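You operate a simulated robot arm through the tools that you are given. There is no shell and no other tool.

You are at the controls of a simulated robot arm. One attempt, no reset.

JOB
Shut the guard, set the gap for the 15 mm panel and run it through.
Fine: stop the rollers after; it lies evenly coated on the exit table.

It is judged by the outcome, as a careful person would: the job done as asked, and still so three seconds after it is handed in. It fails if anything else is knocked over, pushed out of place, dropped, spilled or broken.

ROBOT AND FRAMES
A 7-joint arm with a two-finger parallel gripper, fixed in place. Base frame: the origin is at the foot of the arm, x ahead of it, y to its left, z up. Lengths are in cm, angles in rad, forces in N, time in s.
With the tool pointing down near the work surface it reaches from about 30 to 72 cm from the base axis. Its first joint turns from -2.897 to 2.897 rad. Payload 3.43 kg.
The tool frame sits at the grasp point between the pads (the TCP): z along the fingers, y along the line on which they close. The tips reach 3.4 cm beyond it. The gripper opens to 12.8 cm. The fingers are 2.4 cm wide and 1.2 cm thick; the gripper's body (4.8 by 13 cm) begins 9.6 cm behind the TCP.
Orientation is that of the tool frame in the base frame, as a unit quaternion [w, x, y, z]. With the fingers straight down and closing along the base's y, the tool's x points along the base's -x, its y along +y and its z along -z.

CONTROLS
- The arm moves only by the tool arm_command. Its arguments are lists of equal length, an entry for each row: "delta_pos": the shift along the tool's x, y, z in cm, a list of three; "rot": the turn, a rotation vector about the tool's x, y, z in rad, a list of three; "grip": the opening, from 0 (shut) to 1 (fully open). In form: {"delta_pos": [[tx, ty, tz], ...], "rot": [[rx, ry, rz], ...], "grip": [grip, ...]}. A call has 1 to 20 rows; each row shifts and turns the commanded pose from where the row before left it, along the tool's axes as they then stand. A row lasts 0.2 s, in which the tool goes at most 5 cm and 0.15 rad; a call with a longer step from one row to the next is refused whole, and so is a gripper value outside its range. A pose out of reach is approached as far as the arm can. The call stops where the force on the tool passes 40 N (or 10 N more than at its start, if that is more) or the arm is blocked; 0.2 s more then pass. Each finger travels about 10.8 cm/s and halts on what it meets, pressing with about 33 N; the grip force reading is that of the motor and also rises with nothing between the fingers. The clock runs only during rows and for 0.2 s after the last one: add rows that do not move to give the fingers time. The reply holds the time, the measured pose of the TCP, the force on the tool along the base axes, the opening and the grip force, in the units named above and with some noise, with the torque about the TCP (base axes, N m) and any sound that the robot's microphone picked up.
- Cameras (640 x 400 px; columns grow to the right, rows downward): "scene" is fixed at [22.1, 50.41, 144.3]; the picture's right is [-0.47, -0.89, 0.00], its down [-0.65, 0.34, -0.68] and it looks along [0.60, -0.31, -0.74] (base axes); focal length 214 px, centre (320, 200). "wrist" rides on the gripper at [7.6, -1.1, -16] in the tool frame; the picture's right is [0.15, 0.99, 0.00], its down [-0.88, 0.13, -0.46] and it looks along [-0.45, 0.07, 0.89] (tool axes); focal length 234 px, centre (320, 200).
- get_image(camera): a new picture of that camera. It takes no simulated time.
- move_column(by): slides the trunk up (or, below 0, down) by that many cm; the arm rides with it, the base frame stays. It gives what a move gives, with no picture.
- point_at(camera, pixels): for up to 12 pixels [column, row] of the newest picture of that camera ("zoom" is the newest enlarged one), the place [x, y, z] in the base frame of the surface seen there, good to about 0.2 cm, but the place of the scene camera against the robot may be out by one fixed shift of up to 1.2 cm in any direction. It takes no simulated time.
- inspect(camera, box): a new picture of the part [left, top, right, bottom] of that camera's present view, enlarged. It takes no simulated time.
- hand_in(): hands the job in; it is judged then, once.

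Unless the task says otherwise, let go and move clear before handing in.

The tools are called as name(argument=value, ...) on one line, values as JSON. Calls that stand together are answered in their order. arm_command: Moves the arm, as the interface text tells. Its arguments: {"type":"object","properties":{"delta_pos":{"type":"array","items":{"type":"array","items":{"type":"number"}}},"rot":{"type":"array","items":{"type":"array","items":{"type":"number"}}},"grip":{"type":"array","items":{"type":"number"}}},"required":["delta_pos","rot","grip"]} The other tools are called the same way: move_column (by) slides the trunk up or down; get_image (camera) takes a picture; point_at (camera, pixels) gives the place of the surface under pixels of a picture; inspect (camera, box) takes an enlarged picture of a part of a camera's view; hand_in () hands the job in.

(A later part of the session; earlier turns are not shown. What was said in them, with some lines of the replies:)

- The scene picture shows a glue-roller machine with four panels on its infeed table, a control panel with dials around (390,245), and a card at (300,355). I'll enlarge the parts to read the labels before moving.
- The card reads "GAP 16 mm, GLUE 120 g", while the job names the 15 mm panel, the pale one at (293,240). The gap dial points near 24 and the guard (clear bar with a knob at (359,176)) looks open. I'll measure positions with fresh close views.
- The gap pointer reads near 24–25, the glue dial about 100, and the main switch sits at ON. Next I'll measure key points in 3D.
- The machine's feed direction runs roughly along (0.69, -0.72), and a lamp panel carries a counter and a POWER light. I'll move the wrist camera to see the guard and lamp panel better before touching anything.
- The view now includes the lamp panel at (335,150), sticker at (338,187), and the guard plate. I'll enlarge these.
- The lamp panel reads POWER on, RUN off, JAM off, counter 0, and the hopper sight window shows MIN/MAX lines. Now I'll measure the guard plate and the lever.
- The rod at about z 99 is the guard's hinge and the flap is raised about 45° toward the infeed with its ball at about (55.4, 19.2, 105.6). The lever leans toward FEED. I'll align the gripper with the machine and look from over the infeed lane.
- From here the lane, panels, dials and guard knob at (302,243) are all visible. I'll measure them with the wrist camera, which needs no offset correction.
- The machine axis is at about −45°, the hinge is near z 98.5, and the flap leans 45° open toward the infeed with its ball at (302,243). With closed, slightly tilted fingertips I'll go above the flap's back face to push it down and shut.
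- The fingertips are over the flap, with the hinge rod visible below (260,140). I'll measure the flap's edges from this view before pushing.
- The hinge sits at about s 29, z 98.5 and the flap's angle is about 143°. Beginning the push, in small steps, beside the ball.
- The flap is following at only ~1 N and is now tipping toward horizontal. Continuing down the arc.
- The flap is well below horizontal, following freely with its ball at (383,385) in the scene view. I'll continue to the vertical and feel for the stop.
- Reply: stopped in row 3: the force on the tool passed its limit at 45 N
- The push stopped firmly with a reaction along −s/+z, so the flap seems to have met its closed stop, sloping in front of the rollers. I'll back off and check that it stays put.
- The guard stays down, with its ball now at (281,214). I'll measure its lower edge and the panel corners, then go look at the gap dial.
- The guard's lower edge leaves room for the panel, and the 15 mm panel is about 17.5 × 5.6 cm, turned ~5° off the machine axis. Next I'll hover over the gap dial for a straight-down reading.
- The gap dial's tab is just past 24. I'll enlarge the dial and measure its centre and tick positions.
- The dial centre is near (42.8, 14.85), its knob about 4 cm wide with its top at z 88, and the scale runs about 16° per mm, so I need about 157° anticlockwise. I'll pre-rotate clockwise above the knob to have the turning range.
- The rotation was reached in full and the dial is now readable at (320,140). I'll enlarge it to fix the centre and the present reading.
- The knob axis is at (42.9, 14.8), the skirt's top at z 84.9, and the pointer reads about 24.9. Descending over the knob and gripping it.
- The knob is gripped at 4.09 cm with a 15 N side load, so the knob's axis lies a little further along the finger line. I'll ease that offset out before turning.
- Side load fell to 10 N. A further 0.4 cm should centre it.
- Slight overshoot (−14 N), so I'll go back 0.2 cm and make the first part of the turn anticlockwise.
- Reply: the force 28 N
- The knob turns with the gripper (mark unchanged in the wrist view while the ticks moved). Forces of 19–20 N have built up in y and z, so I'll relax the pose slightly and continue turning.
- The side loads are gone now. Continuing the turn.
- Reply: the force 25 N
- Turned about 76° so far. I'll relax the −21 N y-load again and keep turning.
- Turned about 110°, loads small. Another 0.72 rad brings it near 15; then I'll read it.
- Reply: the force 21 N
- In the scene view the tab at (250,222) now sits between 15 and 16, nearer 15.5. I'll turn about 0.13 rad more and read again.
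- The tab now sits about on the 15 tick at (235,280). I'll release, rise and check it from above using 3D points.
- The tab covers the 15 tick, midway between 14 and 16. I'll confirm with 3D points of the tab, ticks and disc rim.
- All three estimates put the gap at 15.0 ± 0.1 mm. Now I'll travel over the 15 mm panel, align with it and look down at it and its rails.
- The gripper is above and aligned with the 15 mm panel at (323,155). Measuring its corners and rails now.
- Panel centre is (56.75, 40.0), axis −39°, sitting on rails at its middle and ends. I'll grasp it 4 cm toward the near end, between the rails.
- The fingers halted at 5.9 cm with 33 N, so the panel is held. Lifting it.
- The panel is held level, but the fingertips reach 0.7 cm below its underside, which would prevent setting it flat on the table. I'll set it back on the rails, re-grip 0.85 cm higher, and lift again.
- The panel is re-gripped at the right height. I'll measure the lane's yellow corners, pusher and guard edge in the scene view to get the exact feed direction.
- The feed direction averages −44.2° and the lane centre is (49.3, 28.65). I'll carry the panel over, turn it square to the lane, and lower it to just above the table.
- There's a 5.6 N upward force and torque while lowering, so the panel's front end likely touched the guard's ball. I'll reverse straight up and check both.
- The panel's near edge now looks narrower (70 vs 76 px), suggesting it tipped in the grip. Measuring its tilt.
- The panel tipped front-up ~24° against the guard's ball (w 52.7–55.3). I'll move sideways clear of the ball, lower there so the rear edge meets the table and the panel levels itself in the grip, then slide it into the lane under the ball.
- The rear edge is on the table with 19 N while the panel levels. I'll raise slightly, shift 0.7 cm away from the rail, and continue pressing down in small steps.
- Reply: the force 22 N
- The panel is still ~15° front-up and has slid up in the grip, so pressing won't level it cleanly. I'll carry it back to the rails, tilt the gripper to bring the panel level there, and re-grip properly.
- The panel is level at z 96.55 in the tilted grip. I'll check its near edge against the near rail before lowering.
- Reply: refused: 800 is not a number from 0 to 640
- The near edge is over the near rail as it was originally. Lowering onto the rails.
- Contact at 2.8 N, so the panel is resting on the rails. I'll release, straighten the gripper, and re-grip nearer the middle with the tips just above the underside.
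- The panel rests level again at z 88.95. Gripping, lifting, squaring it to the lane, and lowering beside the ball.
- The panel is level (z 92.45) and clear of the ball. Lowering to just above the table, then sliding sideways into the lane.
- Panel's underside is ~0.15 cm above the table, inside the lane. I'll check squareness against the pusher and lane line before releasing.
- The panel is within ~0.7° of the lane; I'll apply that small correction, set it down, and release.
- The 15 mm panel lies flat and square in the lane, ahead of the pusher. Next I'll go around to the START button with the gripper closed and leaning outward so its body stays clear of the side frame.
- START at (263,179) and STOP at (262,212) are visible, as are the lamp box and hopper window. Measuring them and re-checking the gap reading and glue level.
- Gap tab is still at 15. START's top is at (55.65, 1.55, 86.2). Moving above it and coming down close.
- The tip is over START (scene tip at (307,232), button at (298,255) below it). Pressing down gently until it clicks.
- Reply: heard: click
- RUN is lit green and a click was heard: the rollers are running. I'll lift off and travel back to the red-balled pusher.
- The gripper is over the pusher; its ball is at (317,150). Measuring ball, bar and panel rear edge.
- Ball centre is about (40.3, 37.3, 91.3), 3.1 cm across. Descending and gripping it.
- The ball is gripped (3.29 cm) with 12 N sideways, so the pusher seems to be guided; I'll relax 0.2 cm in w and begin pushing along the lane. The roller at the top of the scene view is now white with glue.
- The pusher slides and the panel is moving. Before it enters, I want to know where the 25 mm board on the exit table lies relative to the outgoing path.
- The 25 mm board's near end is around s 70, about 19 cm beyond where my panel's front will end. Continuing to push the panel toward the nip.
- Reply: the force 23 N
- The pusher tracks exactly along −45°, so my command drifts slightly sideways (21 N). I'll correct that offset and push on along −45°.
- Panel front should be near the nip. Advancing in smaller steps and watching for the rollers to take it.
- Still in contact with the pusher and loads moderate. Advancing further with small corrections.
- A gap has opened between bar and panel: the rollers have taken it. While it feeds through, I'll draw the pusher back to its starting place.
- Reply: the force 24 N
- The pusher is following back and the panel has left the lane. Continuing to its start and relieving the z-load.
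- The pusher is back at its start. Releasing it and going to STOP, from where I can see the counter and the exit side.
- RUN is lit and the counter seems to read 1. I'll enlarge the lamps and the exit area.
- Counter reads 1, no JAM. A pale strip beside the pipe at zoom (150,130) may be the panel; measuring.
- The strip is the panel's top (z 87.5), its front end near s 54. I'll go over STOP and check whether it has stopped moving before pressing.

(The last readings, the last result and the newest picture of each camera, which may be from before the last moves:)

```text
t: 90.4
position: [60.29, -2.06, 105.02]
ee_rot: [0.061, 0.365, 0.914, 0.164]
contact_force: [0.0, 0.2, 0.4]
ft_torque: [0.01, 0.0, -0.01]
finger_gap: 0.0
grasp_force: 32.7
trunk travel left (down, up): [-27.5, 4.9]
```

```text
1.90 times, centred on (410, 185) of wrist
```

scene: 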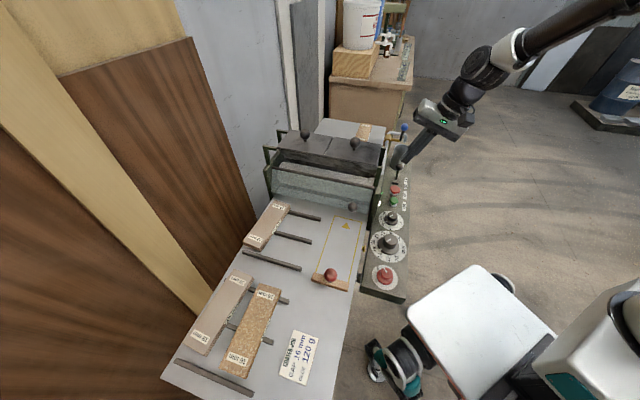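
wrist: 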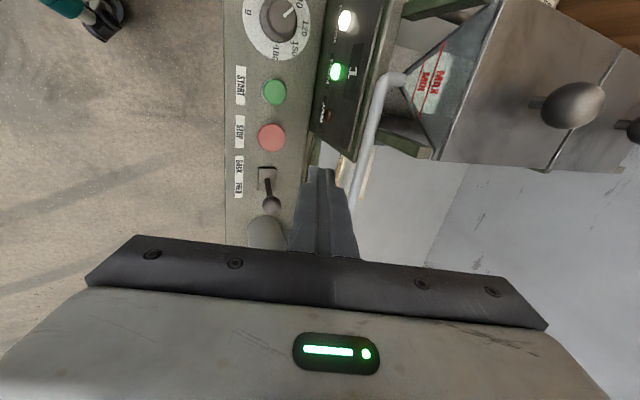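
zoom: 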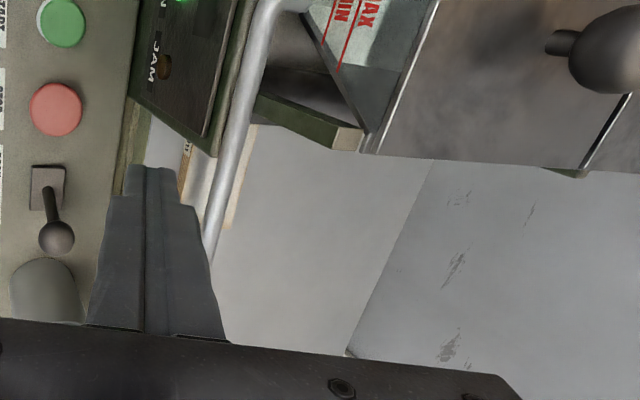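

The panel shows on both sides of the pipe. Enlarging to find its rear end.

inspect(camera="wrist", box=[325, 130, 405, 210])

point_at(camera="zoom", pixels=[[192, 110], [205, 150], [230, 180], [300, 200], [330, 110], [300, 280], [335, 60], [180, 120], [280, 60]])

```text
5.00 times, centred on (365, 170) of wrist
```

zoom: 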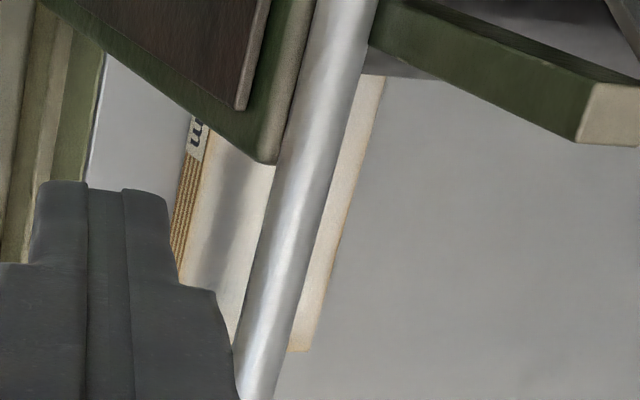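

```text
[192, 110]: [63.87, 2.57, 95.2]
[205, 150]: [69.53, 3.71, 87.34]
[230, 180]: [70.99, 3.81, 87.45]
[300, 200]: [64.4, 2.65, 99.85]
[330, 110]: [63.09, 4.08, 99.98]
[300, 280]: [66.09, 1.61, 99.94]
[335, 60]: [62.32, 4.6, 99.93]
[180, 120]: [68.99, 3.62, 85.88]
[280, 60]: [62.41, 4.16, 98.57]
```

The panel, whitish with glue, is centred about s 46, so its rear should be near s 37. I'll wait a second in place and see whether it still moves.

point_at(camera="zoom", pixels=[[305, 345], [310, 330], [200, 170], [375, 90], [190, 140]])

arm_command(delta_pos=[[0, 0, 0], [0, 0, 0], [0, 0, 0], [0, 0, 0], [0, 0, 0], [0, 0, 0]], rot=[[0, 0, 0], [0, 0, 0], [0, 0, 0], [0, 0, 0], [0, 0, 0], [0, 0, 0]], grip=[0, 0, 0, 0, 0, 0])

inspect(camera="wrist", box=[325, 130, 405, 210])

```text
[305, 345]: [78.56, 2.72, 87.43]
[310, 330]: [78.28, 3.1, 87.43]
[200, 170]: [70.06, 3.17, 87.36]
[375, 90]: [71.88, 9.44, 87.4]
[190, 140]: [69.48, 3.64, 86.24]
```

```text
t: 91.8
position: [60.12, -2.03, 105.18]
ee_rot: [0.06, 0.364, 0.915, 0.164]
contact_force: [0.3, 0.7, 0.7]
ft_torque: [0.02, 0.0, 0.03]
finger_gap: 0.01
grasp_force: 32.7
trunk travel left (down, up): [-27.5, 4.9]
```

```text
5.00 times, centred on (365, 170) of wrist
```

zoom: 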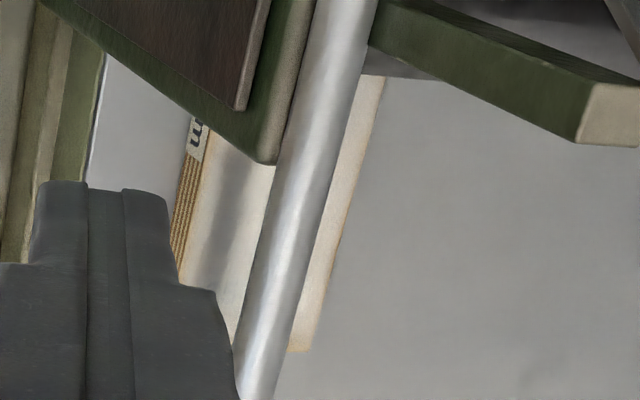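

The panel is stationary on the exit table, clear of the rollers. Pressing STOP directly below.

arm_command(delta_pos=[[0, -1.17, 3.19], [0, -1.17, 3.19], [0, -1.17, 3.19], [0, -1.17, 3.19], [0, -0.172, 0.47], [0, -0.103, 0.28], [0, -0.103, 0.28], [0, -0.103, 0.28], [0, -0.103, 0.28], [0, -0.103, 0.28], [0, -0.103, 0.28], [0, 0, 0]], rot=[[0, 0, 0], [0, 0, 0], [0, 0, 0], [0, 0, 0], [0, 0, 0], [0, 0, 0], [0, 0, 0], [0, 0, 0], [0, 0, 0], [0, 0, 0], [0, 0, 0], [0, 0, 0]], grip=[0, 0, 0, 0, 0, 0, 0, 0, 0, 0, 0, 0])

get_image(camera="wrist")

```text
t: 94.4
position: [60.1, -1.94, 89.16]
ee_rot: [0.06, 0.364, 0.915, 0.165]
contact_force: [0.7, 0.2, 2.1]
ft_torque: [0.0, -0.01, 0.01]
finger_gap: 0.02
grasp_force: 32.9
trunk travel left (down, up): [-27.5, 4.9]
heard: click
```

```text
taken
```

wrist: 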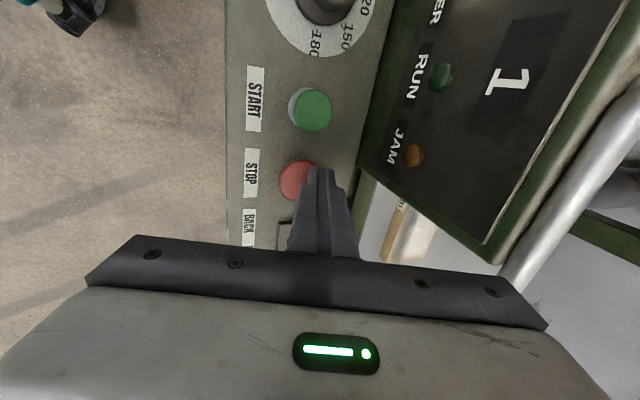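

RUN is off with a click; the rollers have stopped. I'll rise and take a clear look at the panel on the exit table.

arm_command(delta_pos=[[0, 1.41, -3.85], [0, 1.41, -3.85], [0, 1.41, -3.85], [0, 1.41, -3.85], [0, 1.41, -3.85], [0, 1.41, -3.85], [-3, 0, 0], [0, 0, 0]], rot=[[0, 0, 0], [0, 0, 0], [0, 0, 0], [0, 0, 0], [0, 0, 0], [0, 0, 0], [0, 0, 0], [0, 0, 0]], grip=[0, 0, 0, 0, 0, 0, 0, 0])

get_image(camera="wrist")

get_image(camera="scene")

```text
t: 96.2
position: [62.29, -4.08, 113.88]
ee_rot: [0.061, 0.365, 0.914, 0.164]
contact_force: [0.0, -0.1, 0.0]
ft_torque: [0.01, 0.04, 0.03]
finger_gap: 0.02
grasp_force: 32.8
trunk travel left (down, up): [-27.5, 4.9]
```

```text
taken
```

wrist: 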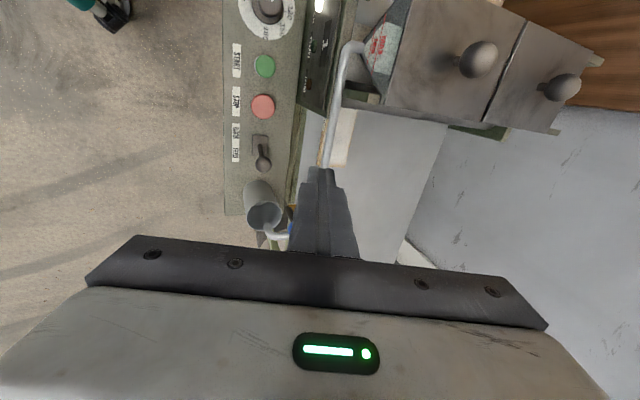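

```text
taken
```

scene: 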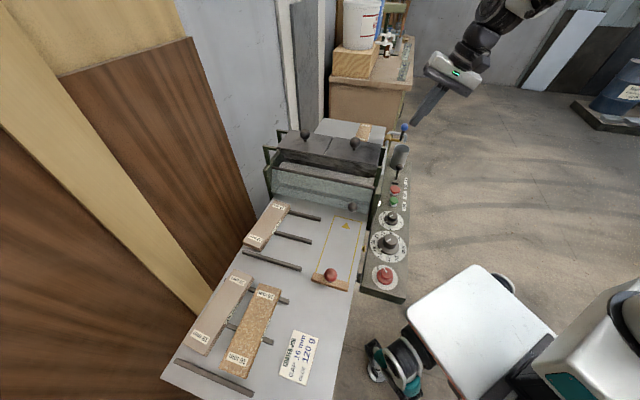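

The fingers hide the panel here. I'll straighten, shift over and open the fingers for a clear look.

arm_command(delta_pos=[[0, 0, -2], [0, 0, 0], [0, 0, 0], [0, 0, 0], [0, 3, 0], [2, 3, 0], [0, 0, 0]], rot=[[0, 0, 0], [0.117, 0, 0], [0.117, 0, 0], [0.117, 0, 0], [0, 0, 0], [0, 0, 0], [0, 0, 0]], grip=[0.3, 0.6, 0.8, 0.8, 0.8, 0.8, 0.8])

get_image(camera="wrist")

inspect(camera="wrist", box=[250, 100, 410, 260])

```text
t: 97.8
position: [64.66, 0.97, 115.82]
ee_rot: [-0.004, 0.371, 0.929, 0.002]
contact_force: [0.0, 0.1, 0.2]
ft_torque: [-0.01, 0.02, 0.03]
finger_gap: 10.25
grasp_force: 0.0
trunk travel left (down, up): [-27.5, 4.9]
```

```text
taken
```

wrist: 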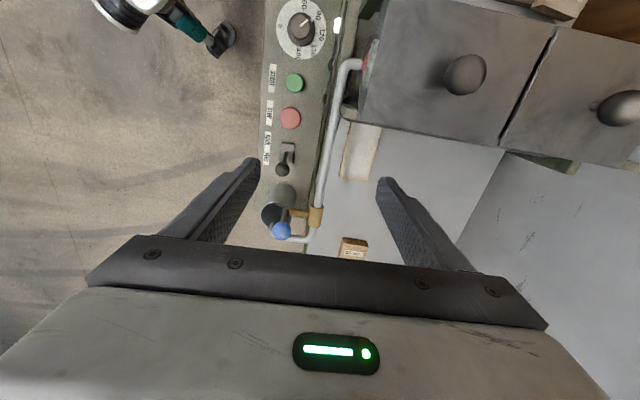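

```text
2.50 times, centred on (330, 180) of wrist
```

zoom: 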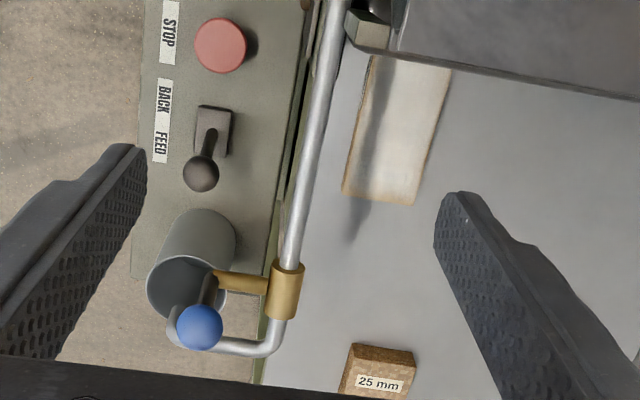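

The panel lies on the exit table coated white, well short of the 25 mm board. A closer look at the coat and a last check of the rest.

inspect(camera="wrist", box=[325, 110, 389, 190])

inspect(camera="scene", box=[250, 110, 430, 300])

inspect(camera="scene", box=[340, 180, 420, 260])

```text
5.00 times, centred on (357, 150) of wrist
```

zoom: 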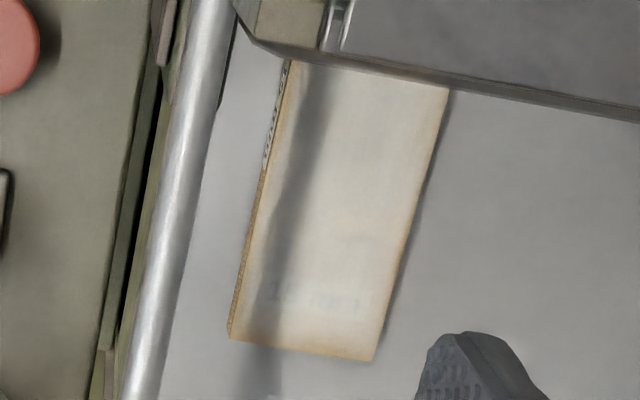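

```text
2.11 times, centred on (340, 205) of scene
```

zoom: 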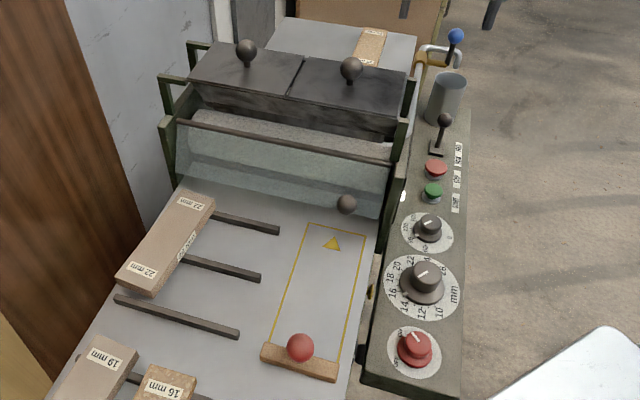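

```text
5.00 times, centred on (380, 220) of scene
```

zoom: 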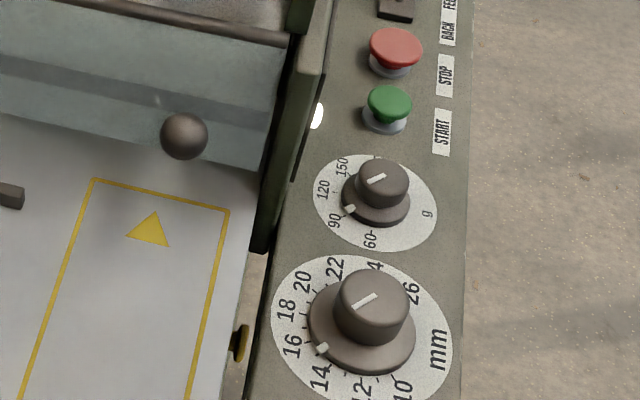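

The panel is evenly coated with its label just showing through, and it lies still on the exit table. RUN is off with the guard shut and the gap at 15, the pusher is back at its start, and the arm is clear. Handing in.

hand_in()

```text
The job is handed in.
```

The 15 mm panel has been run through and lies on the exit table with an even coat of glue. The rollers are stopped (RUN lamp off, no JAM, counter at 1) and the arm is clear.

- **Guard:** it is shut, resting on its stop in front of the rollers.
- **Gap:** I turned the dial from about 25 to 15 mm, read to within about 0.1 mm. The card on the table says 16 mm, but I took that to be for the 16 mm panel.
- **Glue dial:** I left it where it was, at about 95–100 g. The card says 120 g, but you didn't ask for a change.
- **Touch on the guard:** the first time I lowered the panel, its front end met the guard's ball and the panel tipped in the gripper. I set it back on its rails, re-gripped it and brought it in beside the ball. The guard stayed shut.
- **Pusher:** I used the red-balled pusher to feed the panel, then drew it back to its starting place.
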